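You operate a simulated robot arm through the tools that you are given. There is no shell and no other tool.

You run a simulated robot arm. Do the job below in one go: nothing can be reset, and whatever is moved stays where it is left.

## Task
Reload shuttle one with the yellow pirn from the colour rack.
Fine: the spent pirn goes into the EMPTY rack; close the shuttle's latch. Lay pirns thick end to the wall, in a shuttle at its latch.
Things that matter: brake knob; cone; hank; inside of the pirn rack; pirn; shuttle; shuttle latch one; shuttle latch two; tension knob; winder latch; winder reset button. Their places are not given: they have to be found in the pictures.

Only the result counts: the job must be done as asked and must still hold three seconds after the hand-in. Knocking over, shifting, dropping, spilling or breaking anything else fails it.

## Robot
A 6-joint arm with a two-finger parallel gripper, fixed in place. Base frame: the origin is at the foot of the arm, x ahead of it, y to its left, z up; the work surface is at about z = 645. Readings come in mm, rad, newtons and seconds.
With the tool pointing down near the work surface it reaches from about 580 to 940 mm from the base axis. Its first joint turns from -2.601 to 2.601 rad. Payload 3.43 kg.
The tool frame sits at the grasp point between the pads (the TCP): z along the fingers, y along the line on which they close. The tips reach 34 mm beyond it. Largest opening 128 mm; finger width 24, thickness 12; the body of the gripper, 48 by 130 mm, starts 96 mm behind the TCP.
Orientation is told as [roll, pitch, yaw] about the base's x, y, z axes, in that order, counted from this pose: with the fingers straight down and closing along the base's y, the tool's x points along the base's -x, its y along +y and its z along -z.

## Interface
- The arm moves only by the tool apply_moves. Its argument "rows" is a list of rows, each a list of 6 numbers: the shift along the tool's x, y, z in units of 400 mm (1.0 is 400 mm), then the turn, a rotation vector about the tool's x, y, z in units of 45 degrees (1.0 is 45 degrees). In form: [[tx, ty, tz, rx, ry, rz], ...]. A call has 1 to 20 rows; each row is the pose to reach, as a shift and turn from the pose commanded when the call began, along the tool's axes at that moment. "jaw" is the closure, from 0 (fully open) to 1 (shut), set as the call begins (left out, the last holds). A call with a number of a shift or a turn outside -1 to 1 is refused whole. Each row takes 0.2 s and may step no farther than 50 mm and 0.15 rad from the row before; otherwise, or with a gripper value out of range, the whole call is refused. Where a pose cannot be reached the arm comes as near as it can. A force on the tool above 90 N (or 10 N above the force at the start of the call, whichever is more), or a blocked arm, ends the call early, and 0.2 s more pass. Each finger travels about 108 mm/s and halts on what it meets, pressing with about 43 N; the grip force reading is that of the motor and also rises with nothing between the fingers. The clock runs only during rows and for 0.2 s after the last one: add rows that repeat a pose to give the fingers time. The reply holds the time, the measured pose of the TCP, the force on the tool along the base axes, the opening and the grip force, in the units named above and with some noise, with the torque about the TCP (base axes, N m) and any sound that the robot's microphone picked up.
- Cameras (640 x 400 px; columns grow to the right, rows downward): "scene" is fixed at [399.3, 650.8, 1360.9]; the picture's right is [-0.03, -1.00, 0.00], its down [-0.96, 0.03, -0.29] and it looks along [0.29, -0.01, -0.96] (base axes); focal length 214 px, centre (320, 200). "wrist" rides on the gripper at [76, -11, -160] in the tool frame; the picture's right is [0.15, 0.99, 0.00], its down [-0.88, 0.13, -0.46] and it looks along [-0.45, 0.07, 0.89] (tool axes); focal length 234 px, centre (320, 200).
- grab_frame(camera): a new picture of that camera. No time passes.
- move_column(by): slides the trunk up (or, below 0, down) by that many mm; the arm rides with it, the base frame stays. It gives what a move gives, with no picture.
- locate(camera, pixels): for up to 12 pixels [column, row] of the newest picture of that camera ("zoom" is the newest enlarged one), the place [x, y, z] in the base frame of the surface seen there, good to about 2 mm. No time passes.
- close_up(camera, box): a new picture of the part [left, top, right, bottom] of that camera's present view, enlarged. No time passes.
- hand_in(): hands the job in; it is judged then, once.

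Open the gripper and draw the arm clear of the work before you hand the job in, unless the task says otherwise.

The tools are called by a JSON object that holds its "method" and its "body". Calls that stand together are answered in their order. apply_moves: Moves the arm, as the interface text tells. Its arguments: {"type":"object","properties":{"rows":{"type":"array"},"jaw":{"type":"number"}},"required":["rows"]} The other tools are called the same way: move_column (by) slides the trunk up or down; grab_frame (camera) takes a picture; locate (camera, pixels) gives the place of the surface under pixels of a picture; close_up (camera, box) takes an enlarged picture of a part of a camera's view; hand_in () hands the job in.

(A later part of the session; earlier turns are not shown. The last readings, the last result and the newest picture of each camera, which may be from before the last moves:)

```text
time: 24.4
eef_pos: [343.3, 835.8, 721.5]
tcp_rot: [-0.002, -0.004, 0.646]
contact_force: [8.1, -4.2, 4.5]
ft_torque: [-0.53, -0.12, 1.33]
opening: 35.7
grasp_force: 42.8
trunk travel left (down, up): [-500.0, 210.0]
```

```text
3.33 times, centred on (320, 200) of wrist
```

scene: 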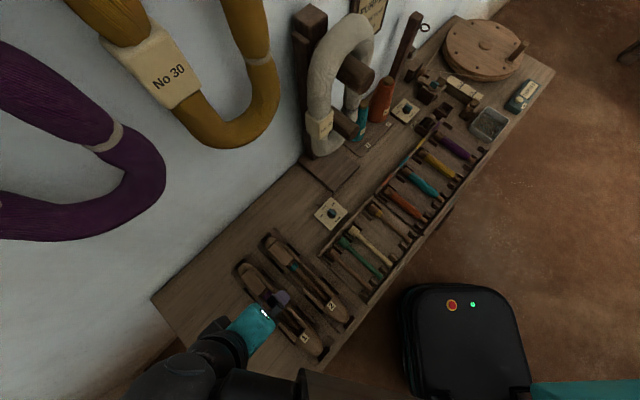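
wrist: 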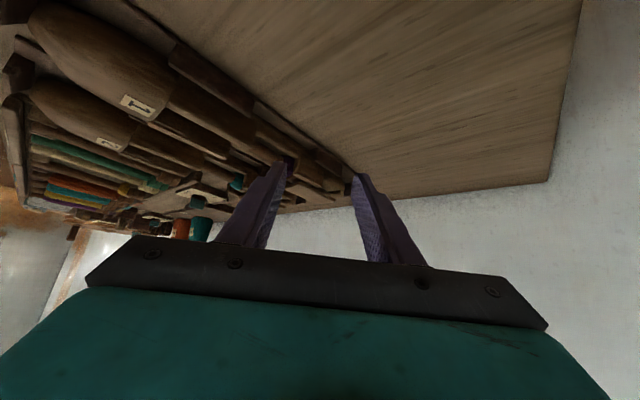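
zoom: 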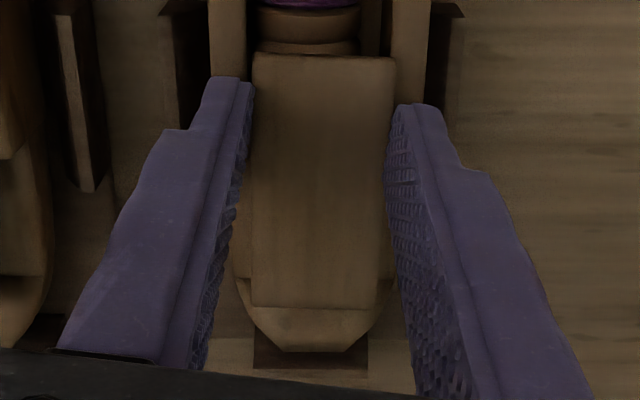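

The plate stayed aligned with the shuttle (torque 1.3 Nm, jaws skewed), so not that way. I turn back and try the counter-clockwise direction lightly.

{"method": "apply_moves", "body": {"rows": [[0.0004, -0.0057, 0, 0, 0, -0.089], [0.0008, -0.0113, 0, 0, 0, -0.178], [0.0008, -0.0113, 0, 0, 0, -0.178]]}}

{"method": "apply_moves", "body": {"rows": [[-0.0001, -0.003, 0, 0, 0, -0.045], [-0.0002, -0.0057, 0, 0, 0, -0.089], [-0.0005, -0.0085, 0, 0, 0, -0.133]]}}

{"method": "close_up", "body": {"camera": "wrist", "box": [240, 140, 400, 260]}}

```text
time: 25.2
eef_pos: [344.3, 832.0, 720.5]
tcp_rot: [0.001, 0.0, 0.786]
contact_force: [-1.7, 0.7, 2.3]
ft_torque: [0.46, 0.02, 0.06]
opening: 34.2
grasp_force: 42.8
trunk travel left (down, up): [-500.0, 210.0]
```

```text
time: 26.0
eef_pos: [345.8, 828.3, 720.1]
tcp_rot: [-0.001, 0.0, 0.89]
contact_force: [-1.9, -0.3, 1.1]
ft_torque: [0.19, 0.01, 0.05]
opening: 34.3
grasp_force: 42.4
trunk travel left (down, up): [-500.0, 210.0]
```

```text
3.33 times, centred on (320, 200) of wrist
```

zoom: 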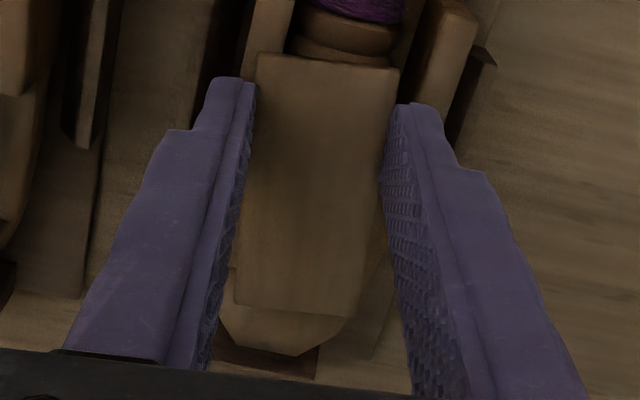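

Counter-clockwise it turns freely (torque 0.05 Nm): it's a swivel latch. I continue another 26° on the same pivot radius.

{"method": "apply_moves", "body": {"rows": [[-0.0005, -0.0092, 0, 0, 0, -0.144], [-0.0021, -0.0183, 0, 0, 0, -0.289], [-0.0047, -0.0271, 0, 0, 0, -0.433], [-0.0082, -0.0356, 0, 0, 0, -0.578]]}}

{"method": "close_up", "body": {"camera": "wrist", "box": [220, 120, 420, 260]}}

```text
time: 27.0
eef_pos: [359.7, 822.9, 721.1]
tcp_rot: [0.001, 0.0, 1.346]
contact_force: [-0.1, -0.3, 0.1]
ft_torque: [0.14, -0.2, 0.01]
opening: 34.2
grasp_force: 43.2
trunk travel left (down, up): [-500.0, 210.0]
```

```text
2.86 times, centred on (320, 190) of wrist
```

zoom: 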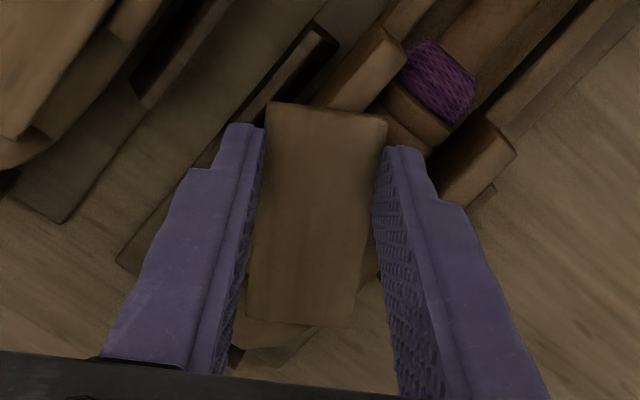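

The latch is 32° open with no load. I continue 39° more.

{"method": "apply_moves", "body": {"rows": [[-0.0005, -0.0092, 0, 0, 0, -0.144], [-0.0021, -0.0183, 0, 0, 0, -0.289], [-0.0047, -0.0271, 0, 0, 0, -0.433], [-0.0082, -0.0356, 0, 0, 0, -0.578], [-0.0127, -0.0437, 0, 0, 0, -0.722], [-0.0181, -0.0511, 0, 0, 0, -0.867]]}}

{"method": "apply_moves", "body": {"rows": [[-0.0005, -0.0092, 0, 0, 0, -0.144], [-0.0021, -0.0183, 0, 0, 0, -0.289], [-0.0047, -0.0271, 0, 0, 0, -0.433]]}}

{"method": "close_up", "body": {"camera": "wrist", "box": [220, 120, 420, 260]}}

{"method": "grab_frame", "body": {"camera": "scene"}}

```text
time: 28.4
eef_pos: [382.2, 825.3, 720.3]
tcp_rot: [-0.002, -0.001, 2.028]
contact_force: [1.1, 0.2, 1.4]
ft_torque: [0.05, -0.09, -0.01]
opening: 33.8
grasp_force: 42.5
trunk travel left (down, up): [-500.0, 210.0]
```

```text
time: 29.2
eef_pos: [390.8, 830.4, 720.0]
tcp_rot: [-0.009, -0.001, 2.365]
contact_force: [9.6, 14.2, 1.5]
ft_torque: [0.51, -0.41, -0.6]
opening: 34.2
grasp_force: 42.6
out of reach, approached as far as the arm can: row 3
trunk travel left (down, up): [-500.0, 210.0]
```

```text
2.86 times, centred on (320, 190) of wrist
```

zoom: 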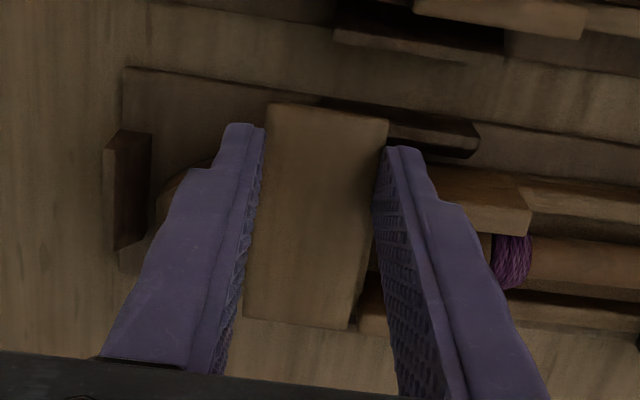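

```text
taken
```

scene: 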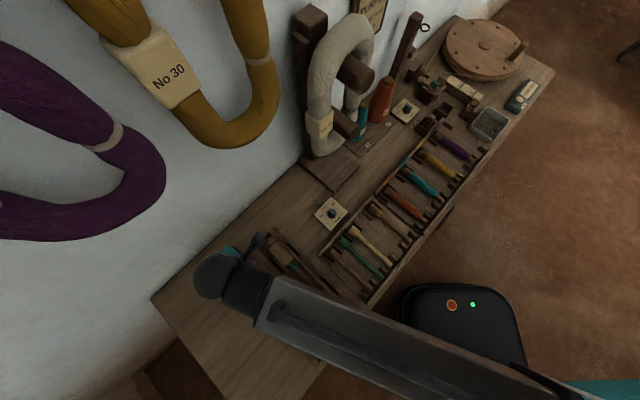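

The latch is now turned about 90° (yaw 2.365), at a stop. I open the jaws and rise.

{"method": "apply_moves", "body": {"rows": [[0, 0, 0, 0, 0, 0], [0, 0, 0, 0, 0, 0]], "jaw": 0.55}}

{"method": "apply_moves", "body": {"rows": [[0, 0, -0.05, 0, 0, 0], [0, 0, -0.15, 0, 0, 0], [0, 0, -0.25, 0, 0, 0]]}}

```text
time: 29.8
eef_pos: [386.6, 828.2, 721.0]
tcp_rot: [-0.002, 0.0, 2.364]
contact_force: [0.0, 0.1, 0.0]
ft_torque: [0.01, -0.03, -0.02]
opening: 57.5
grasp_force: 0.0
trunk travel left (down, up): [-500.0, 210.0]
```

```text
time: 30.6
eef_pos: [388.2, 827.3, 820.6]
tcp_rot: [0.0, 0.001, 2.366]
contact_force: [-0.6, 0.0, 0.8]
ft_torque: [0.01, 0.01, 0.02]
opening: 57.5
grasp_force: 0.0
trunk travel left (down, up): [-500.0, 210.0]
```

I rotate back toward yaw 45° over the shuttle's middle, in two halves.

{"method": "apply_moves", "body": {"rows": [[-0.015, 0.041, -0.004, 0, 0, 0.167], [-0.03, 0.083, -0.008, 0, 0, 0.333], [-0.044, 0.124, -0.012, 0, 0, 0.5], [-0.059, 0.165, -0.016, 0, 0, 0.667], [-0.074, 0.207, -0.02, 0, 0, 0.833], [-0.089, 0.248, -0.025, 0, 0, 1.0]]}}

{"method": "apply_moves", "body": {"rows": [[0, 0, 0, 0, 0, 0.167], [0, 0, 0, 0, 0, 0.333], [0, 0, 0, 0, 0, 0.5], [0, 0, 0, 0, 0, 0.667], [0, 0, 0, 0, 0, 0.833], [0, 0, 0, 0, 0, 1.0]], "jaw": 0.3}}

{"method": "grab_frame", "body": {"camera": "wrist"}}

{"method": "close_up", "body": {"camera": "wrist", "box": [250, 20, 410, 230]}}

```text
time: 32.0
eef_pos: [292.7, 782.3, 830.5]
tcp_rot: [-0.001, 0.0, 1.576]
contact_force: [-0.3, -0.6, -0.3]
ft_torque: [-0.02, -0.02, 0.0]
opening: 57.7
grasp_force: 0.0
trunk travel left (down, up): [-500.0, 210.0]
```

```text
time: 33.4
eef_pos: [293.1, 782.1, 830.6]
tcp_rot: [0.0, 0.002, 0.789]
contact_force: [1.2, 0.5, 0.1]
ft_torque: [-0.01, -0.01, -0.01]
opening: 89.5
grasp_force: 0.1
trunk travel left (down, up): [-500.0, 210.0]
```

```text
taken
```

wrist: 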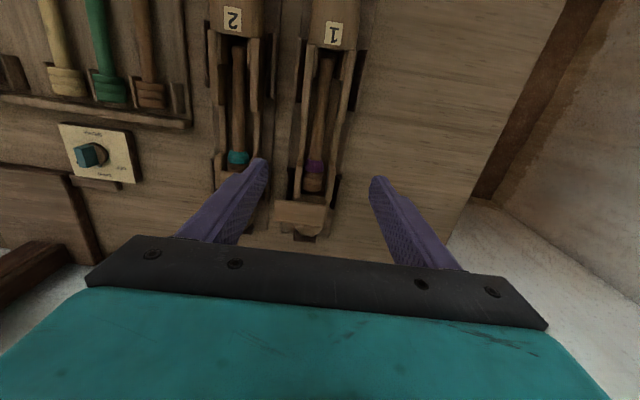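

```text
1.90 times, centred on (330, 125) of wrist
```

zoom: 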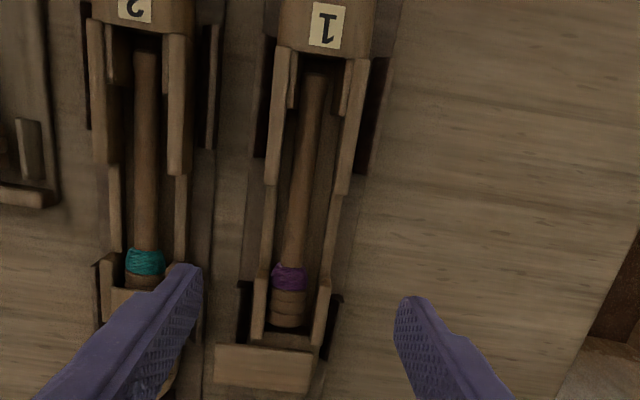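

The latch is open and the whole spent pirn is visible from (325,60) to (313,190). I measure the pirn, the rails and the cheeks.

{"method": "close_up", "body": {"camera": "wrist", "box": [270, 40, 370, 210]}}

{"method": "locate", "body": {"camera": "wrist", "pixels": [[326, 58], [324, 75], [321, 100], [318, 130], [315, 155], [313, 167], [313, 176], [312, 184], [311, 190], [303, 155], [330, 155], [310, 196]]}}

{"method": "locate", "body": {"camera": "wrist", "pixels": [[310, 90], [335, 90], [307, 110], [333, 110], [304, 130], [331, 130], [313, 70], [341, 70], [318, 65], [334, 65], [303, 172], [324, 172]]}}

```text
2.35 times, centred on (320, 125) of wrist
```

zoom: 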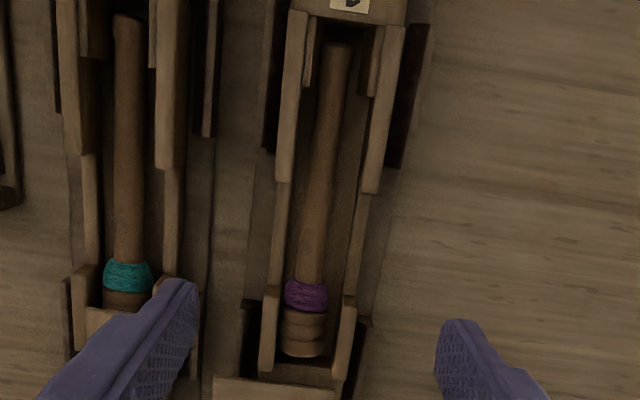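

```text
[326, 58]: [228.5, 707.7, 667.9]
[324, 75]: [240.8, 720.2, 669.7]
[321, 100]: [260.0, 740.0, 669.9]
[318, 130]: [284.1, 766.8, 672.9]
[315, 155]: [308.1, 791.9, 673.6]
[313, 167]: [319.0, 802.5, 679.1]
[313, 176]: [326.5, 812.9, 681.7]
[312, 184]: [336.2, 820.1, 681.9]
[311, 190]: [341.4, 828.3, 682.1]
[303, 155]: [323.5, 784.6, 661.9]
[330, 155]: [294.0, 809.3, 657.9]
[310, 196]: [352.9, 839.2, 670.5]
```

```text
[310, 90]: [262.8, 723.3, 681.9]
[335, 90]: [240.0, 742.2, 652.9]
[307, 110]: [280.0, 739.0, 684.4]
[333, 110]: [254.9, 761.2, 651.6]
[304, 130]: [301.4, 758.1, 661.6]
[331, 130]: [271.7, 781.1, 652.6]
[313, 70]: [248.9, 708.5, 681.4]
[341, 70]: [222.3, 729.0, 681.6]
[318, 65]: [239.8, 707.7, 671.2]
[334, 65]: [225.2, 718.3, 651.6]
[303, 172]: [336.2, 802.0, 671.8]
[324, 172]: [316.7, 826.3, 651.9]
```

Pirn axis lies at t≈-341, shaft top z≈672, rails z≈662 between n≈735 and 793. I descend to about z=740 for precise measuring of the gap there.

{"method": "apply_moves", "body": {"rows": [[-0.005, -0.006, 0.075, 0, 0, 0], [-0.01, -0.0115, 0.15, 0, 0, 0], [-0.01, -0.0115, 0.225, 0, 0, 0.004]], "jaw": 0.5}}

{"method": "grab_frame", "body": {"camera": "wrist"}}

{"method": "close_up", "body": {"camera": "wrist", "box": [260, 60, 380, 210]}}

```text
time: 34.2
eef_pos: [300.9, 781.7, 740.4]
tcp_rot: [0.0, 0.001, 0.791]
contact_force: [-0.5, 0.8, 0.5]
ft_torque: [-0.01, -0.02, -0.01]
opening: 64.1
grasp_force: 0.1
trunk travel left (down, up): [-500.0, 210.0]
```

```text
taken
```

wrist: 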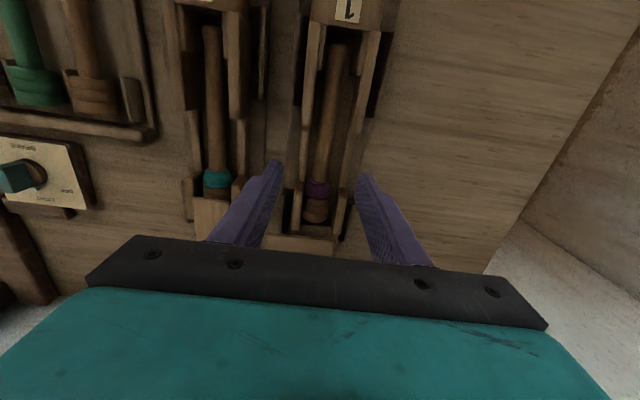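

```text
2.67 times, centred on (320, 135) of wrist
```

zoom: 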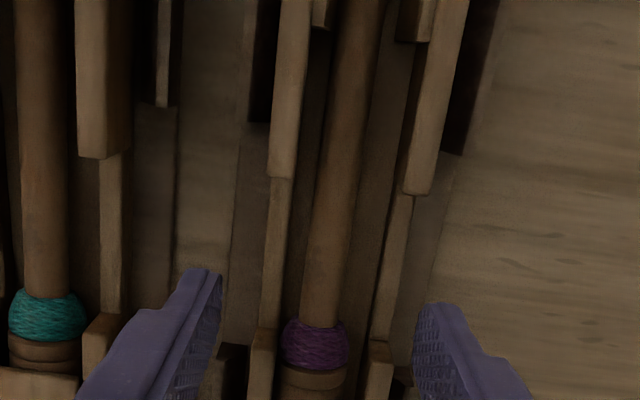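

I measure edges across the middle section (zoom rows 210–270).

{"method": "locate", "body": {"camera": "zoom", "pixels": [[270, 240], [284, 240], [292, 240], [309, 240], [330, 240], [348, 240], [365, 240], [382, 240], [396, 240], [335, 190], [325, 290], [342, 140]]}}

{"method": "locate", "body": {"camera": "zoom", "pixels": [[290, 385], [338, 388], [315, 385], [289, 345], [345, 350], [278, 165], [415, 180], [275, 190], [405, 205], [262, 325], [380, 335], [355, 60]]}}

```text
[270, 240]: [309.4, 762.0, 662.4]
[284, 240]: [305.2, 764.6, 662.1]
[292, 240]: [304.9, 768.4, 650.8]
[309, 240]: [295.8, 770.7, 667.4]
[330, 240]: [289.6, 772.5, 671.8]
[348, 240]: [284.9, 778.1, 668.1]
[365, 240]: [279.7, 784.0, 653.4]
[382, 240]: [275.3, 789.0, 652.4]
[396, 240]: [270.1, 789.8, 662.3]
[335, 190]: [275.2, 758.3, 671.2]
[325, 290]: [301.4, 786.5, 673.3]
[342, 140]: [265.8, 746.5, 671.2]
```

```text
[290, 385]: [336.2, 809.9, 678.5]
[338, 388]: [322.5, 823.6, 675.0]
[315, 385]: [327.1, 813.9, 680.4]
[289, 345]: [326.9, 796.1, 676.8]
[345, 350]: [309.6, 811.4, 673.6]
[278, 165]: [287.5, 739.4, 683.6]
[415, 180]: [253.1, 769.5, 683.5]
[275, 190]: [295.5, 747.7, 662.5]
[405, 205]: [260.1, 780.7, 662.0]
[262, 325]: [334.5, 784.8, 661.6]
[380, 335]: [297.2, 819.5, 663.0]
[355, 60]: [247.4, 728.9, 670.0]
```

Shaft centre is t≈-342, z≈665.5 at n≈778, with rails at z 662; pirn axis about 46.8°. I align yaw and descend to TCP z≈702 with jaws at 64 mm.

{"method": "apply_moves", "body": {"rows": [[-0.031, 0.005, 0, 0, 0, -0.033], [-0.031, 0.005, 0.05, 0, 0, -0.033], [-0.031, 0.005, 0.09, 0, 0, -0.033], [-0.031, 0.005, 0.096, 0, 0, -0.033], [-0.031, 0.005, 0.096, 0, 0, -0.033]]}}

{"method": "close_up", "body": {"camera": "wrist", "box": [240, 100, 400, 260]}}

```text
time: 35.4
eef_pos: [308.0, 789.6, 703.9]
tcp_rot: [0.002, 0.0, 0.817]
contact_force: [-0.2, -0.1, -0.2]
ft_torque: [0.01, 0.02, 0.04]
opening: 64.1
grasp_force: 0.1
trunk travel left (down, up): [-500.0, 210.0]
```

```text
2.50 times, centred on (320, 180) of wrist
```

zoom: 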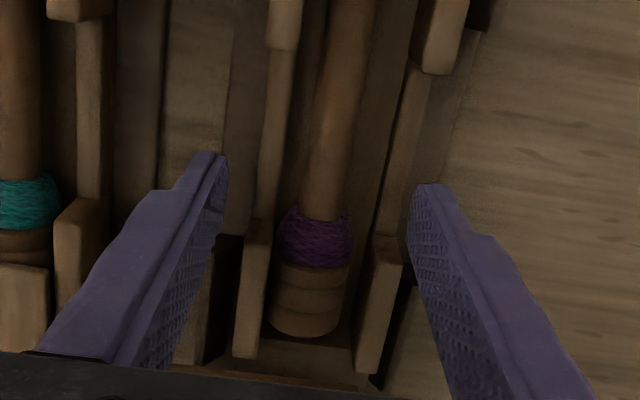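

Fingers straddle the bare shaft just ahead of the thread remains. I descend 6.5 mm more, centre 1 mm, then close.

{"method": "apply_moves", "body": {"rows": [[0, 0.003, 0.01, 0, 0, 0], [0, 0.003, 0.0163, 0, 0, 0], [0, 0.003, 0.0163, 0, 0, 0]]}}

{"method": "apply_moves", "body": {"rows": [[0, 0, 0, 0, 0, 0], [0, 0, 0, 0, 0, 0], [0, 0, 0, 0, 0, 0]], "jaw": 0.98}}

{"method": "close_up", "body": {"camera": "wrist", "box": [240, 100, 400, 260]}}

```text
time: 36.2
eef_pos: [305.9, 792.3, 695.8]
tcp_rot: [0.0, -0.001, 0.816]
contact_force: [-0.3, -0.4, 0.6]
ft_torque: [0.06, 0.0, 0.01]
opening: 63.8
grasp_force: 0.0
trunk travel left (down, up): [-500.0, 210.0]
```

```text
time: 37.0
eef_pos: [305.9, 791.0, 696.5]
tcp_rot: [0.001, -0.001, 0.817]
contact_force: [-1.9, 2.3, 0.7]
ft_torque: [0.21, 0.04, -0.56]
opening: 53.7
grasp_force: 42.8
trunk travel left (down, up): [-500.0, 210.0]
```

```text
2.50 times, centred on (320, 180) of wrist
```

zoom: 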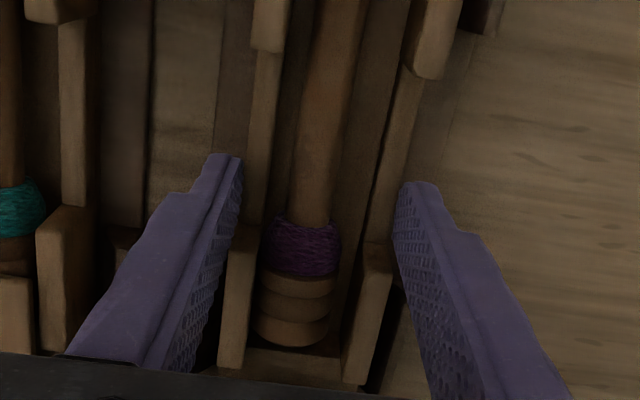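

The fingers stopped at 54 mm on the cheek ends/rails. I open, move 8 mm toward the front and 1.2 mm up, then close again.

{"method": "apply_moves", "body": {"rows": [[0, 0, 0, 0, 0, 0], [0.01, 0, -0.003, 0, 0, 0], [0.02, 0, -0.003, 0, 0, 0], [0.02, 0, -0.003, 0, 0, 0]], "jaw": 0.5}}

{"method": "apply_moves", "body": {"rows": [[0, 0, 0, 0, 0, 0], [0, 0, 0, 0, 0, 0], [0, 0, 0, 0, 0, 0]], "jaw": 0.98}}

{"method": "close_up", "body": {"camera": "wrist", "box": [240, 100, 400, 260]}}

```text
time: 38.0
eef_pos: [299.9, 786.3, 696.9]
tcp_rot: [0.001, -0.001, 0.818]
contact_force: [0.2, 0.0, 0.0]
ft_torque: [-0.03, 0.02, -0.03]
opening: 64.0
grasp_force: 0.0
trunk travel left (down, up): [-500.0, 210.0]
```

```text
time: 38.8
eef_pos: [299.9, 787.6, 697.9]
tcp_rot: [0.004, 0.001, 0.817]
contact_force: [-0.9, 0.8, 1.8]
ft_torque: [-0.11, 0.15, -0.07]
opening: 15.9
grasp_force: 42.8
trunk travel left (down, up): [-500.0, 210.0]
```

```text
2.50 times, centred on (320, 180) of wrist
```

zoom: 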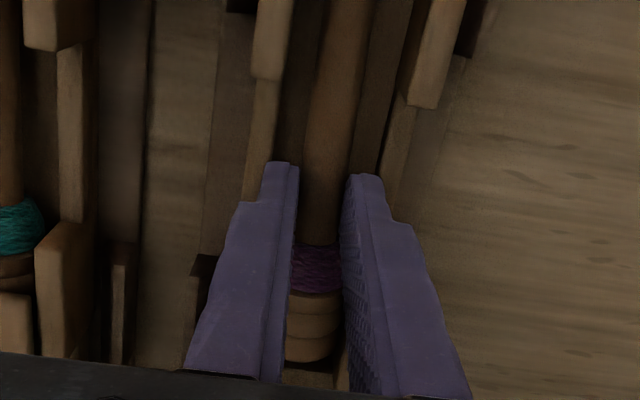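

Gripped the shaft at 15.9 mm. I lift slowly 12 mm and check.

{"method": "apply_moves", "body": {"rows": [[0, 0, -0.01, 0, 0, 0], [0, 0, -0.02, 0, 0, 0], [0, 0, -0.03, 0, 0, 0]]}}

{"method": "grab_frame", "body": {"camera": "wrist"}}

```text
time: 39.6
eef_pos: [300.9, 786.4, 708.5]
tcp_rot: [0.0, 0.0, 0.818]
contact_force: [-0.4, 0.4, -1.0]
ft_torque: [0.01, 0.0, 0.01]
opening: 15.9
grasp_force: 43.4
trunk travel left (down, up): [-500.0, 210.0]
```

```text
taken
```

wrist: 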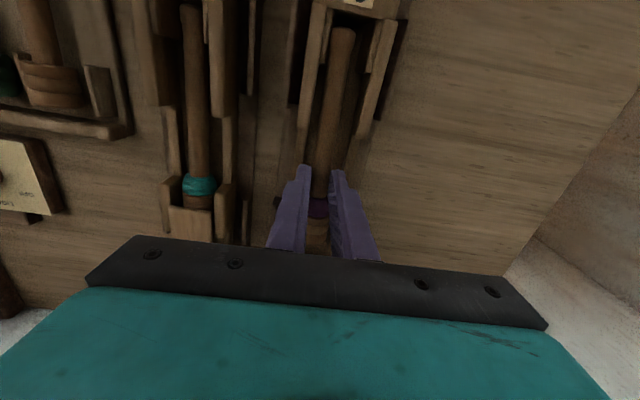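

The pirn comes out freely with no load. I lift 90 mm more and check how it lies in the grip.

{"method": "apply_moves", "body": {"rows": [[0, 0, -0.05, 0, 0, 0], [0, 0, -0.15, 0, 0, 0], [0, 0, -0.24, 0, 0, 0]]}}

{"method": "close_up", "body": {"camera": "wrist", "box": [240, 20, 400, 260]}}

{"method": "locate", "body": {"camera": "wrist", "pixels": [[343, 35], [338, 70], [332, 100], [326, 140], [321, 175], [319, 200], [318, 220], [316, 240]]}}

```text
time: 40.4
eef_pos: [299.1, 788.5, 804.9]
tcp_rot: [0.001, 0.001, 0.817]
contact_force: [0.9, -0.2, -0.8]
ft_torque: [-0.02, 0.01, 0.02]
opening: 15.9
grasp_force: 42.9
trunk travel left (down, up): [-500.0, 210.0]
```

```text
1.67 times, centred on (320, 140) of wrist
```

zoom: 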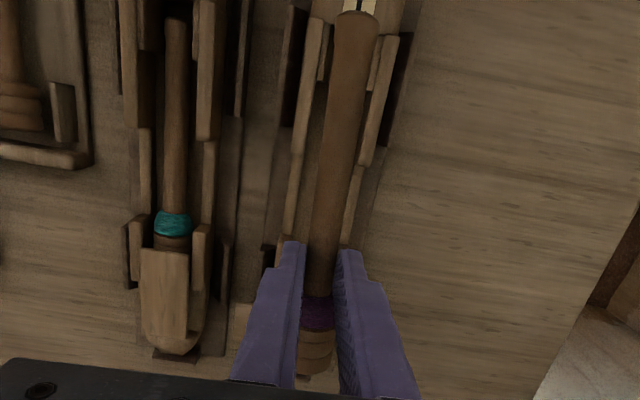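

```text
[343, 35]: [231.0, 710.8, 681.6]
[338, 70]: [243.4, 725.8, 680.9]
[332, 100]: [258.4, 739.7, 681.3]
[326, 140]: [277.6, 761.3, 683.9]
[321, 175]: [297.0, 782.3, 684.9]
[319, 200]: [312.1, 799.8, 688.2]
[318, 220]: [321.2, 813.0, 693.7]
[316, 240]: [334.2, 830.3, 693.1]
```

I take a fresh wrist picture to measure the held pirn relative to the TCP.

{"method": "grab_frame", "body": {"camera": "wrist"}}

{"method": "locate", "body": {"camera": "wrist", "pixels": [[338, 30], [334, 31], [333, 70], [329, 100], [324, 140], [321, 165], [319, 205], [318, 220], [317, 238], [311, 232], [327, 234], [340, 32]]}}

{"method": "grab_frame", "body": {"camera": "scene"}}

```text
taken
```

wrist: 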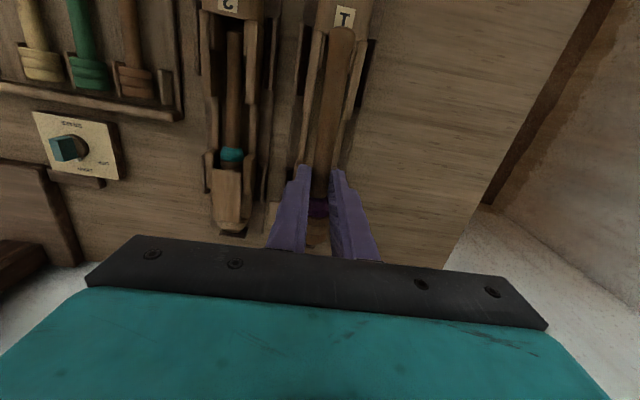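

```text
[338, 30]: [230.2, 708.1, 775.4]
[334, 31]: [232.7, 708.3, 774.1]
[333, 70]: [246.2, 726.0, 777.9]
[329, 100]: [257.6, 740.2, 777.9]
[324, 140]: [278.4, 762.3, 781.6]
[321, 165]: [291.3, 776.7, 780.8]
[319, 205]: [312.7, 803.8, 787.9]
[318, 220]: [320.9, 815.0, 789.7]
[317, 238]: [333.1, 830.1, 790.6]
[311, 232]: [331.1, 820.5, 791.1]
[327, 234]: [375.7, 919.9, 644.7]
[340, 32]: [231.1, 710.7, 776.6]
```

```text
taken
```

scene: 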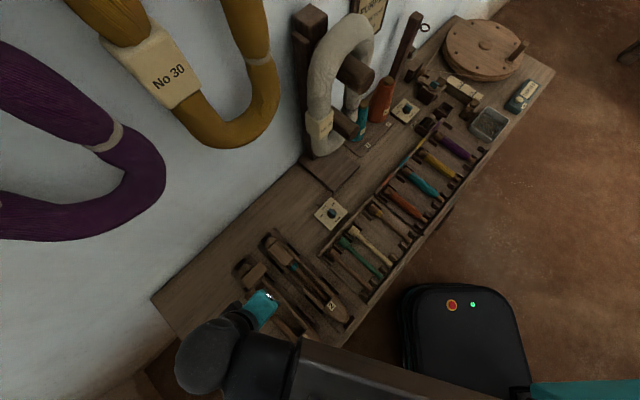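

The held pirn extends from tool x +105 (tail) to −57 (head), level to slope of the original. Now I measure the EMPTY rack: neighbours and posts of the free slot.

{"method": "close_up", "body": {"camera": "scene", "box": [335, 190, 435, 290]}}

{"method": "locate", "body": {"camera": "zoom", "pixels": [[190, 155], [215, 180], [275, 235], [345, 300], [270, 75], [292, 93], [350, 150], [420, 208], [230, 130], [370, 245], [213, 143], [250, 103]]}}

{"method": "locate", "body": {"camera": "zoom", "pixels": [[392, 223], [352, 270], [430, 180], [315, 317], [160, 205], [305, 350], [100, 255], [265, 395], [250, 200], [310, 160], [180, 185], [340, 350]]}}

```text
4.00 times, centred on (385, 240) of scene
```

zoom: 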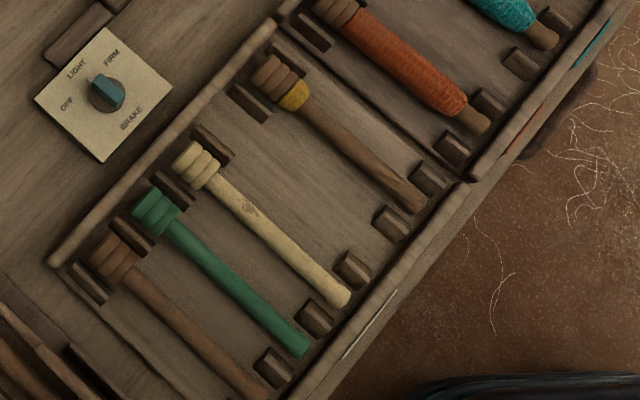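

```text
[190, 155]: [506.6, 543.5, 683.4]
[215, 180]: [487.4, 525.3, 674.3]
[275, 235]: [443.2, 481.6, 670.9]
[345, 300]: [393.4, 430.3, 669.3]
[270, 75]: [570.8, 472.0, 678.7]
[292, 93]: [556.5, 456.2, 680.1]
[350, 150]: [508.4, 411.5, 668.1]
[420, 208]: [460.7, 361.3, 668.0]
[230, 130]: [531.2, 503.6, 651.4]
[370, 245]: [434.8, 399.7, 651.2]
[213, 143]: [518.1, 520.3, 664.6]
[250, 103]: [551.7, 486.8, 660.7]
```

```text
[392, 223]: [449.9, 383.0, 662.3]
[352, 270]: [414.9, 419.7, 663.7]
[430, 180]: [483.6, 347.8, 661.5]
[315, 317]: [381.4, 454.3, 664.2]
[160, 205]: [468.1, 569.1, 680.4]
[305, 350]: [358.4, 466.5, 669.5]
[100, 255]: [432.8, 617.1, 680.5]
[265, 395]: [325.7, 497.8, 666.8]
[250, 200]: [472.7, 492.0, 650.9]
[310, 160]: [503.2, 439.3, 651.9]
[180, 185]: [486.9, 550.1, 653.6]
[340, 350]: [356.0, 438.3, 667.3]
```

Free slot centre is at t≈+22 (45° axes), neighbours at −26.5 and 70, with tails near n≈581. I check the held pirn's exact axis from its edges.

{"method": "close_up", "body": {"camera": "wrist", "box": [290, 20, 370, 180]}}

```text
2.50 times, centred on (330, 100) of wrist
```

zoom: 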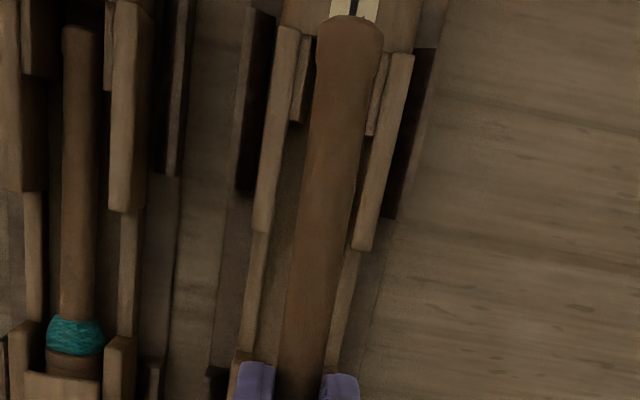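

I measure the true centreline points of the held pirn.

{"method": "locate", "body": {"camera": "zoom", "pixels": [[350, 22], [351, 45], [345, 100], [337, 150], [329, 200], [320, 250], [312, 300], [305, 350], [320, 60], [380, 60], [292, 280], [340, 280]]}}

```text
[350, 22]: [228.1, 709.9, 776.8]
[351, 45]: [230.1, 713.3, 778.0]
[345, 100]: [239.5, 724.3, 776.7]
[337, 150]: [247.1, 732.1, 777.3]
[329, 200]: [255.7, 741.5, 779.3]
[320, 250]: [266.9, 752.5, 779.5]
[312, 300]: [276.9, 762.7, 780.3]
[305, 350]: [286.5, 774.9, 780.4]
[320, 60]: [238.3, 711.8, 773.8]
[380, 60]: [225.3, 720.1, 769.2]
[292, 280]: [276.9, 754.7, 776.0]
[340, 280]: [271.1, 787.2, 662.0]
```

Held axis matches the tool (≈47°). I carry it over the free slot at n=686, t=22, z≈830, turning to yaw 45°.

{"method": "apply_moves", "body": {"rows": [[0.026, -0.101, -0.0625, 0, 0, 0.005], [0.053, -0.203, -0.0625, 0, 0, 0.009], [0.079, -0.304, -0.0625, 0, 0, 0.014], [0.105, -0.406, -0.0625, 0, 0, 0.018], [0.132, -0.507, -0.0625, 0, 0, 0.023], [0.158, -0.609, -0.0625, 0, 0, 0.027], [0.184, -0.71, -0.0625, 0, 0, 0.032], [0.211, -0.811, -0.0625, 0, 0, 0.036], [0.237, -0.913, -0.0625, 0, 0, 0.041], [0.237, -0.913, -0.0625, 0, 0, 0.041]]}}

{"method": "grab_frame", "body": {"camera": "wrist"}}

{"method": "close_up", "body": {"camera": "wrist", "box": [200, 0, 440, 240]}}

```text
time: 42.6
eef_pos: [502.2, 466.2, 832.4]
tcp_rot: [0.0, 0.001, 0.785]
contact_force: [-1.0, 0.4, -1.1]
ft_torque: [0.03, 0.01, 0.0]
opening: 15.7
grasp_force: 42.5
trunk travel left (down, up): [-500.0, 210.0]
```

```text
taken
```

wrist: 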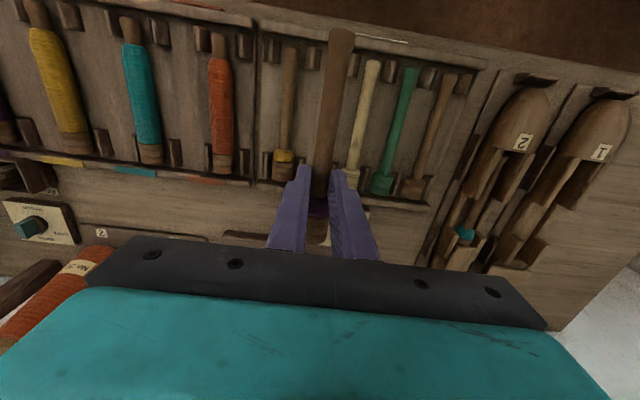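

```text
1.67 times, centred on (320, 120) of wrist
```

zoom: 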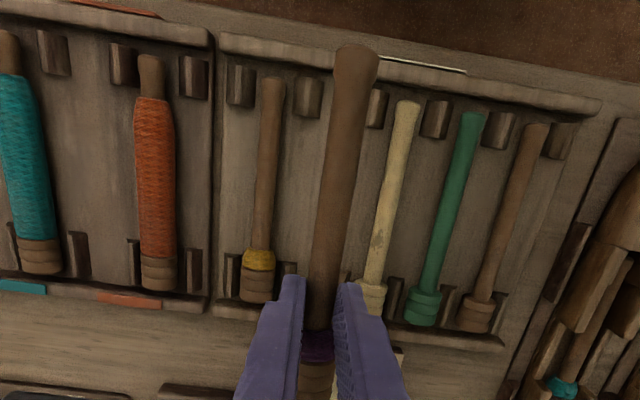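

I measure neighbours' head/tail ends, posts and rails of the rack from this view.

{"method": "locate", "body": {"camera": "zoom", "pixels": [[272, 82], [268, 150], [260, 245], [256, 295], [408, 105], [395, 190], [370, 295], [310, 95], [377, 105], [240, 85], [290, 275], [265, 60]]}}

{"method": "locate", "body": {"camera": "zoom", "pixels": [[300, 150], [295, 200], [235, 310], [400, 65], [420, 335], [235, 262], [315, 50], [450, 80], [422, 310], [408, 285], [395, 290], [250, 265]]}}

```text
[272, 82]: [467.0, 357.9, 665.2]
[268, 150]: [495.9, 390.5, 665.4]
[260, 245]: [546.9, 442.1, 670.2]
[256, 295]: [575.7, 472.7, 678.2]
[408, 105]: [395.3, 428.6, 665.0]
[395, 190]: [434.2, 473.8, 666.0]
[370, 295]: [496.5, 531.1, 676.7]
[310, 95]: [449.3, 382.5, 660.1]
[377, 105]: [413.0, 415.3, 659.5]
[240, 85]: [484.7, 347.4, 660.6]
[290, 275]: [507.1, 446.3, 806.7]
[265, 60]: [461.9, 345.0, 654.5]
```

```text
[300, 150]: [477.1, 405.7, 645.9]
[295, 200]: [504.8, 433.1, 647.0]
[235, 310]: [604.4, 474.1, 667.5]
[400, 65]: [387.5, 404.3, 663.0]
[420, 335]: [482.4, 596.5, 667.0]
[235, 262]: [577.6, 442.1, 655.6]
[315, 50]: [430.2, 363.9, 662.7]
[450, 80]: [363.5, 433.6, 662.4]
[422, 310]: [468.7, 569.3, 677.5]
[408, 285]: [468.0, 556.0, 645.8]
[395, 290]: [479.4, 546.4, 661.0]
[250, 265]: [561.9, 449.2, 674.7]
```

Slot centre t≈22.5–23, pirns span n≈581–745. I shift 3 mm and descend to TCP z≈708.

{"method": "apply_moves", "body": {"rows": [[-0.004, 0.0075, 0.05, 0, 0, 0], [-0.004, 0.0075, 0.15, 0, 0, 0], [-0.004, 0.0075, 0.25, 0, 0, 0], [-0.004, 0.0075, 0.31, 0, 0, 0], [-0.004, 0.0075, 0.31, 0, 0, 0]]}}

{"method": "grab_frame", "body": {"camera": "wrist"}}

{"method": "close_up", "body": {"camera": "wrist", "box": [220, 0, 440, 250]}}

{"method": "close_up", "body": {"camera": "scene", "box": [335, 190, 435, 290]}}

```text
time: 43.8
eef_pos: [500.0, 472.2, 705.5]
tcp_rot: [0.0, -0.001, 0.785]
contact_force: [0.0, -0.2, -0.1]
ft_torque: [-0.02, 0.01, 0.0]
opening: 15.9
grasp_force: 43.2
trunk travel left (down, up): [-500.0, 210.0]
```

```text
taken
```

wrist: 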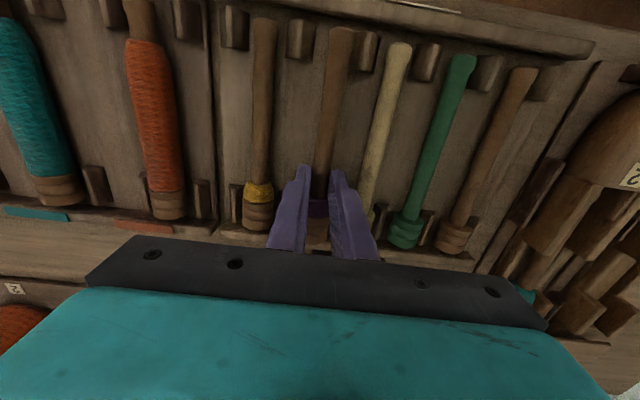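

```text
1.60 times, centred on (330, 125) of wrist
```

zoom: 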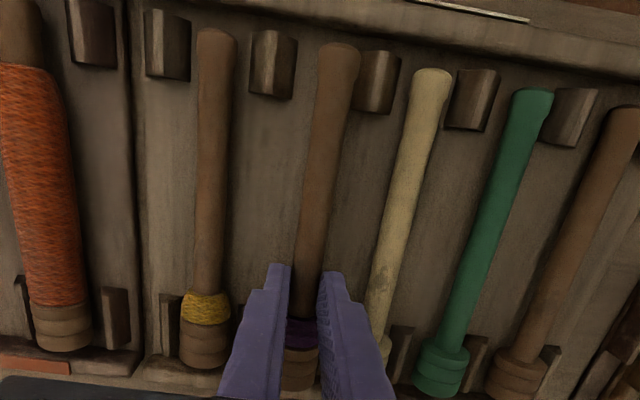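

```text
4.00 times, centred on (385, 240) of scene
```

zoom: 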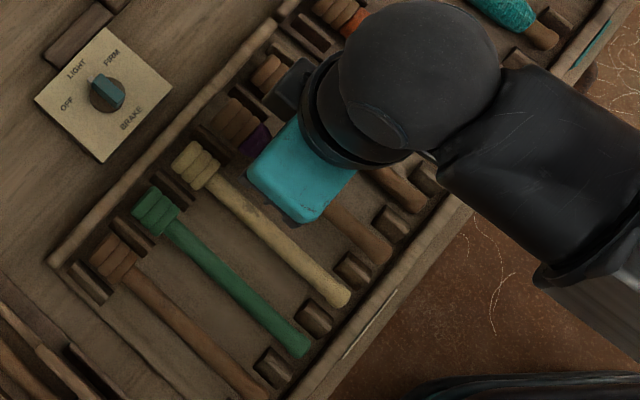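

The tail looks close to the right-hand post at zoom (377,80). I measure tail and posts.

{"method": "close_up", "body": {"camera": "wrist", "box": [270, 0, 390, 150]}}

{"method": "locate", "body": {"camera": "wrist", "pixels": [[341, 31], [340, 40], [335, 70], [330, 110], [327, 140], [301, 38], [360, 46], [318, 170], [263, 30], [399, 48], [315, 206], [318, 238]]}}

```text
2.67 times, centred on (330, 75) of wrist
```

zoom: 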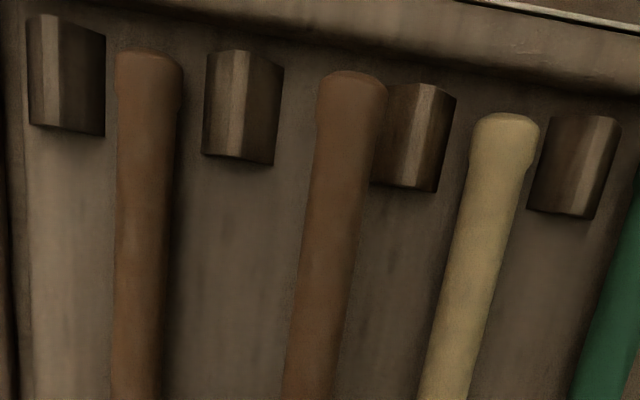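

```text
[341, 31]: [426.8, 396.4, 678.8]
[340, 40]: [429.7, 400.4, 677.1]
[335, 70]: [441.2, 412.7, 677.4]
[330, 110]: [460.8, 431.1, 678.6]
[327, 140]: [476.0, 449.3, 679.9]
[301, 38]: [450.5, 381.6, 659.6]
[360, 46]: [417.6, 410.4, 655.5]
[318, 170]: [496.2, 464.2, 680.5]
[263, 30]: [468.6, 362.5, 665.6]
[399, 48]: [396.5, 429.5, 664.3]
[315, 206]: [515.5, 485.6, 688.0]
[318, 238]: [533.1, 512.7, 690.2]
```

The pirn sits at t≈20.5; the slot centre is ≈24. I shift 3.2 mm and descend in small steps watching for contact.

{"method": "apply_moves", "body": {"rows": [[0, -0.008, 0, 0, 0, 0], [0, -0.008, 0.01, 0, 0, 0], [0, -0.008, 0.015, 0, 0, 0], [0, -0.008, 0.02, 0, 0, 0]]}}

{"method": "close_up", "body": {"camera": "wrist", "box": [220, 0, 440, 250]}}

```text
time: 44.8
eef_pos: [504.3, 469.8, 697.9]
tcp_rot: [0.0, 0.0, 0.786]
contact_force: [0.3, 0.8, -0.9]
ft_torque: [-0.01, 0.0, 0.01]
opening: 15.9
grasp_force: 43.1
trunk travel left (down, up): [-500.0, 210.0]
```

```text
1.60 times, centred on (330, 125) of wrist
```

zoom: 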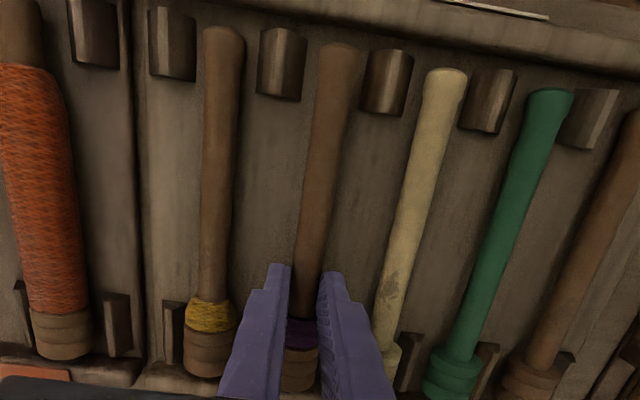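

The tail is now centred between the posts. I go on down 4 mm in small steps.

{"method": "apply_moves", "body": {"rows": [[0, 0, 0.003, 0, 0, 0], [0, 0, 0.006, 0, 0, 0], [0, 0, 0.009, 0, 0, 0]]}}

```text
time: 45.6
eef_pos: [503.4, 468.1, 694.2]
tcp_rot: [0.0, 0.001, 0.785]
contact_force: [0.9, 0.0, -0.9]
ft_torque: [0.0, 0.01, 0.01]
opening: 15.9
grasp_force: 43.3
trunk travel left (down, up): [-500.0, 210.0]
```

No contact yet at TCP 694. I continue by 1 mm steps.

{"method": "apply_moves", "body": {"rows": [[0, 0, 0.0025, 0, 0, 0], [0, 0, 0.005, 0, 0, 0]]}}

{"method": "apply_moves", "body": {"rows": [[0, 0, 0.0025, 0, 0, 0], [0, 0, 0.0025, 0, 0, 0]]}}

{"method": "grab_frame", "body": {"camera": "wrist"}}

{"method": "locate", "body": {"camera": "wrist", "pixels": [[338, 40], [333, 80], [329, 120], [322, 170], [318, 238], [262, 30], [258, 110], [404, 50], [396, 110], [249, 215]]}}

```text
time: 46.2
eef_pos: [503.2, 469.7, 693.1]
tcp_rot: [-0.001, 0.0, 0.786]
contact_force: [0.1, 0.1, 1.4]
ft_torque: [-0.09, 0.03, 0.02]
opening: 16.0
grasp_force: 43.0
trunk travel left (down, up): [-500.0, 210.0]
```

```text
time: 46.8
eef_pos: [502.6, 468.4, 692.5]
tcp_rot: [0.0, 0.0, 0.787]
contact_force: [-0.6, -0.4, 9.0]
ft_torque: [-0.3, 0.34, -0.01]
opening: 16.2
grasp_force: 43.0
trunk travel left (down, up): [-500.0, 210.0]
```

```text
taken
```

wrist: 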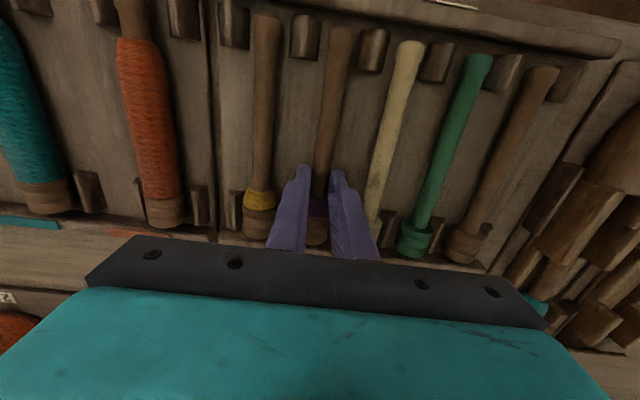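

```text
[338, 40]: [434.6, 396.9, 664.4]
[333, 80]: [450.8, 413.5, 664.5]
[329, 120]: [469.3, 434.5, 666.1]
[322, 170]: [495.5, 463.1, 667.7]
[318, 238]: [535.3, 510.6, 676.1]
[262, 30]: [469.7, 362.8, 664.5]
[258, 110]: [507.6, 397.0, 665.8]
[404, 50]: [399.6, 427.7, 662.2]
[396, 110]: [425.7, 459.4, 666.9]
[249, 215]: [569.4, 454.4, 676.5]
```

Contact at TCP 692.5 (9 N), and heights match the neighbours. I release to ~36 mm and lift straight up.

{"method": "apply_moves", "body": {"rows": [[0, 0, -0.0015, 0, 0, 0], [0, 0, -0.0015, 0, 0, 0]]}}

{"method": "apply_moves", "body": {"rows": [[0, 0, 0, 0, 0, 0], [0, 0, 0, 0, 0, 0]], "jaw": 0.73}}

{"method": "apply_moves", "body": {"rows": [[0, 0, -0.03, 0, 0, 0], [0, 0, -0.08, 0, 0, 0], [0, 0, -0.18, 0, 0, 0], [0, 0, -0.28, 0, 0, 0], [0, 0, -0.35, 0, 0, 0]]}}

{"method": "grab_frame", "body": {"camera": "wrist"}}

{"method": "close_up", "body": {"camera": "scene", "box": [335, 190, 435, 290]}}

```text
time: 47.4
eef_pos: [502.7, 469.1, 691.6]
tcp_rot: [0.0, 0.0, 0.787]
contact_force: [0.2, 0.1, 5.8]
ft_torque: [-0.1, 0.06, 0.0]
opening: 15.9
grasp_force: 43.1
trunk travel left (down, up): [-500.0, 210.0]
```

```text
time: 48.0
eef_pos: [504.0, 470.7, 691.9]
tcp_rot: [-0.001, 0.001, 0.786]
contact_force: [0.3, -0.1, 0.4]
ft_torque: [-0.02, 0.01, -0.03]
opening: 34.7
grasp_force: 0.0
trunk travel left (down, up): [-500.0, 210.0]
```

```text
time: 49.2
eef_pos: [504.0, 468.9, 830.4]
tcp_rot: [0.001, 0.002, 0.785]
contact_force: [0.3, 0.2, 0.5]
ft_torque: [0.03, 0.02, -0.02]
opening: 34.5
grasp_force: 0.1
trunk travel left (down, up): [-500.0, 210.0]
```

```text
taken
```

wrist: 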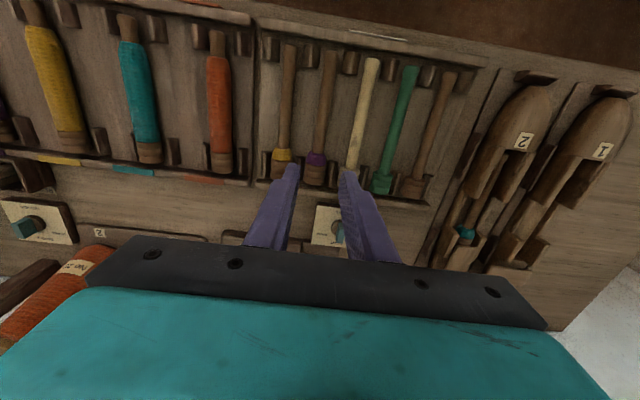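

```text
4.00 times, centred on (385, 240) of scene
```

zoom: 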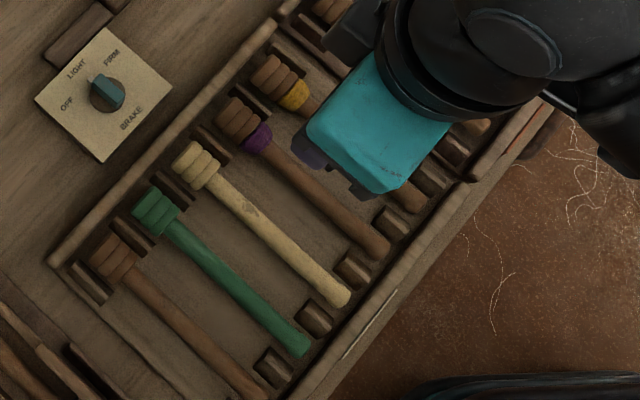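

The spent pirn lies well in its slot. Now I measure the yellow full pirn in the colour rack from the scene camera.

{"method": "close_up", "body": {"camera": "scene", "box": [400, 110, 500, 210]}}

{"method": "locate", "body": {"camera": "zoom", "pixels": [[205, 165], [220, 178], [240, 195], [280, 230], [320, 258], [348, 275], [335, 265], [300, 120], [370, 180], [170, 265], [250, 330], [250, 130]]}}

```text
4.00 times, centred on (450, 160) of scene
```

zoom: 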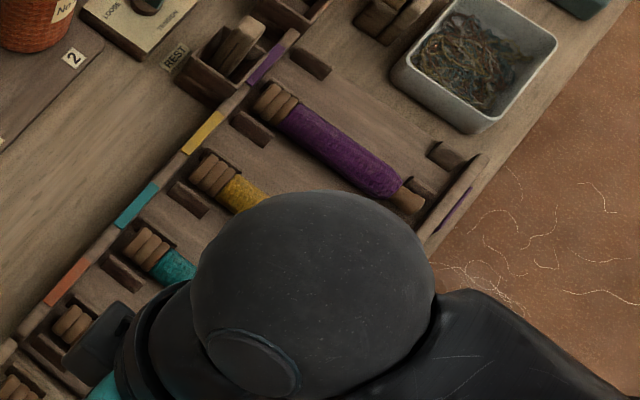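

```text
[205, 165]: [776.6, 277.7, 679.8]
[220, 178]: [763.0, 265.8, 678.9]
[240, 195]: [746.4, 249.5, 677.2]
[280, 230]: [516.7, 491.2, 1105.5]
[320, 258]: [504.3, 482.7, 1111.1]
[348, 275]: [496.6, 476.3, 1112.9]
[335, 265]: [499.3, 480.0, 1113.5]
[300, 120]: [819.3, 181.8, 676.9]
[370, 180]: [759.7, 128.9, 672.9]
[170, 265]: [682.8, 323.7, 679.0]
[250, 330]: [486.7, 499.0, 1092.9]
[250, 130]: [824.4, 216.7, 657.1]
```

Yellow pirn centre is at t≈352, neighbours 98 mm away. I move above it at z≈830.

{"method": "apply_moves", "body": {"rows": [[0, -0.102, 0, 0, 0, 0], [-0.001, -0.204, 0, 0, 0, 0], [-0.002, -0.307, 0, 0, 0, 0], [-0.003, -0.409, 0, 0, 0, 0], [-0.003, -0.511, 0, 0, 0, 0], [-0.004, -0.613, 0, 0, 0, 0], [-0.004, -0.715, 0, 0, 0, 0], [-0.005, -0.8175, 0, 0, 0, 0], [-0.005, -0.8175, 0, 0, 0, 0]], "jaw": 0.55}}

{"method": "grab_frame", "body": {"camera": "wrist"}}

{"method": "close_up", "body": {"camera": "wrist", "box": [240, 20, 400, 220]}}

```text
time: 51.2
eef_pos: [735.5, 239.2, 832.4]
tcp_rot: [0.0, -0.002, 0.786]
contact_force: [0.0, -0.8, -0.2]
ft_torque: [0.0, 0.02, 0.0]
opening: 57.8
grasp_force: 0.1
trunk travel left (down, up): [-500.0, 210.0]
```

```text
taken
```

wrist: 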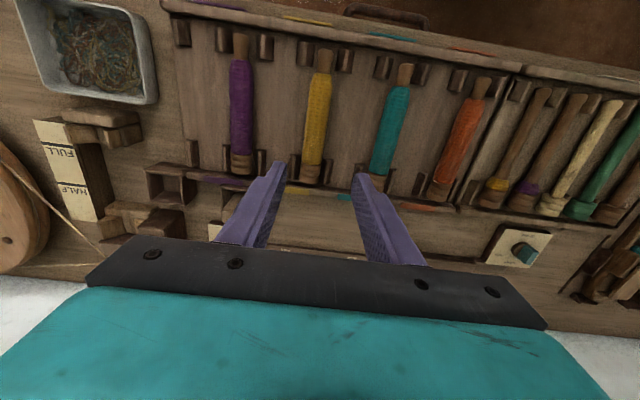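

```text
2.00 times, centred on (320, 120) of wrist
```

zoom: 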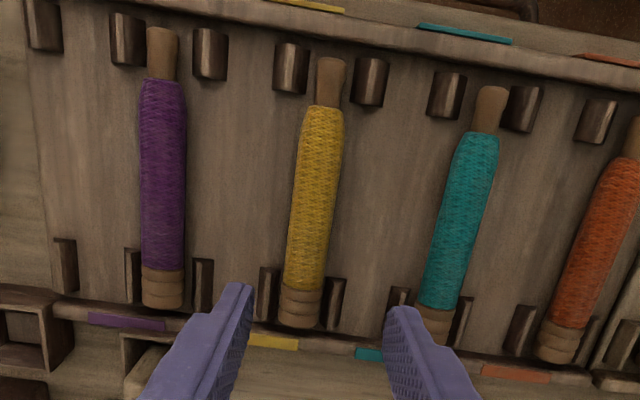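

I measure the yellow pirn's centreline, ends, width and posts.

{"method": "locate", "body": {"camera": "zoom", "pixels": [[331, 60], [328, 95], [323, 120], [318, 160], [313, 200], [308, 240], [304, 280], [302, 300], [299, 322], [293, 200], [334, 200], [280, 310]]}}

{"method": "locate", "body": {"camera": "zoom", "pixels": [[291, 65], [371, 75], [265, 290], [336, 300], [250, 200], [380, 200], [287, 250], [328, 255], [330, 180], [298, 175], [315, 180], [340, 110]]}}

```text
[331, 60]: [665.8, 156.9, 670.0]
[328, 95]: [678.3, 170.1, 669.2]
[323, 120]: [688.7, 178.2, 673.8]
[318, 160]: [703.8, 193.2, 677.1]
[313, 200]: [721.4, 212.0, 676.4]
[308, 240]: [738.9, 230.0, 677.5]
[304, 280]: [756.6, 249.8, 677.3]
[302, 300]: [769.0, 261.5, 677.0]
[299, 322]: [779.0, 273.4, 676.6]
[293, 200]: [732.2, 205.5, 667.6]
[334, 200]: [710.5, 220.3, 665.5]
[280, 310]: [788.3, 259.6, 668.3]
```

```text
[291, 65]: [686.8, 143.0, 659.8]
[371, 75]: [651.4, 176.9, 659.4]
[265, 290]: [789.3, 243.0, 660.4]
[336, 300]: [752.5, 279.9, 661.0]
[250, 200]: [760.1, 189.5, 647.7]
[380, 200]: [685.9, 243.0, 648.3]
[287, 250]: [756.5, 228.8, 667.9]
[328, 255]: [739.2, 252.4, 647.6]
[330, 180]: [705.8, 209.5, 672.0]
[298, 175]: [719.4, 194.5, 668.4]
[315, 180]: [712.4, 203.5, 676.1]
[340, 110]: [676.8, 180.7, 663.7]
```

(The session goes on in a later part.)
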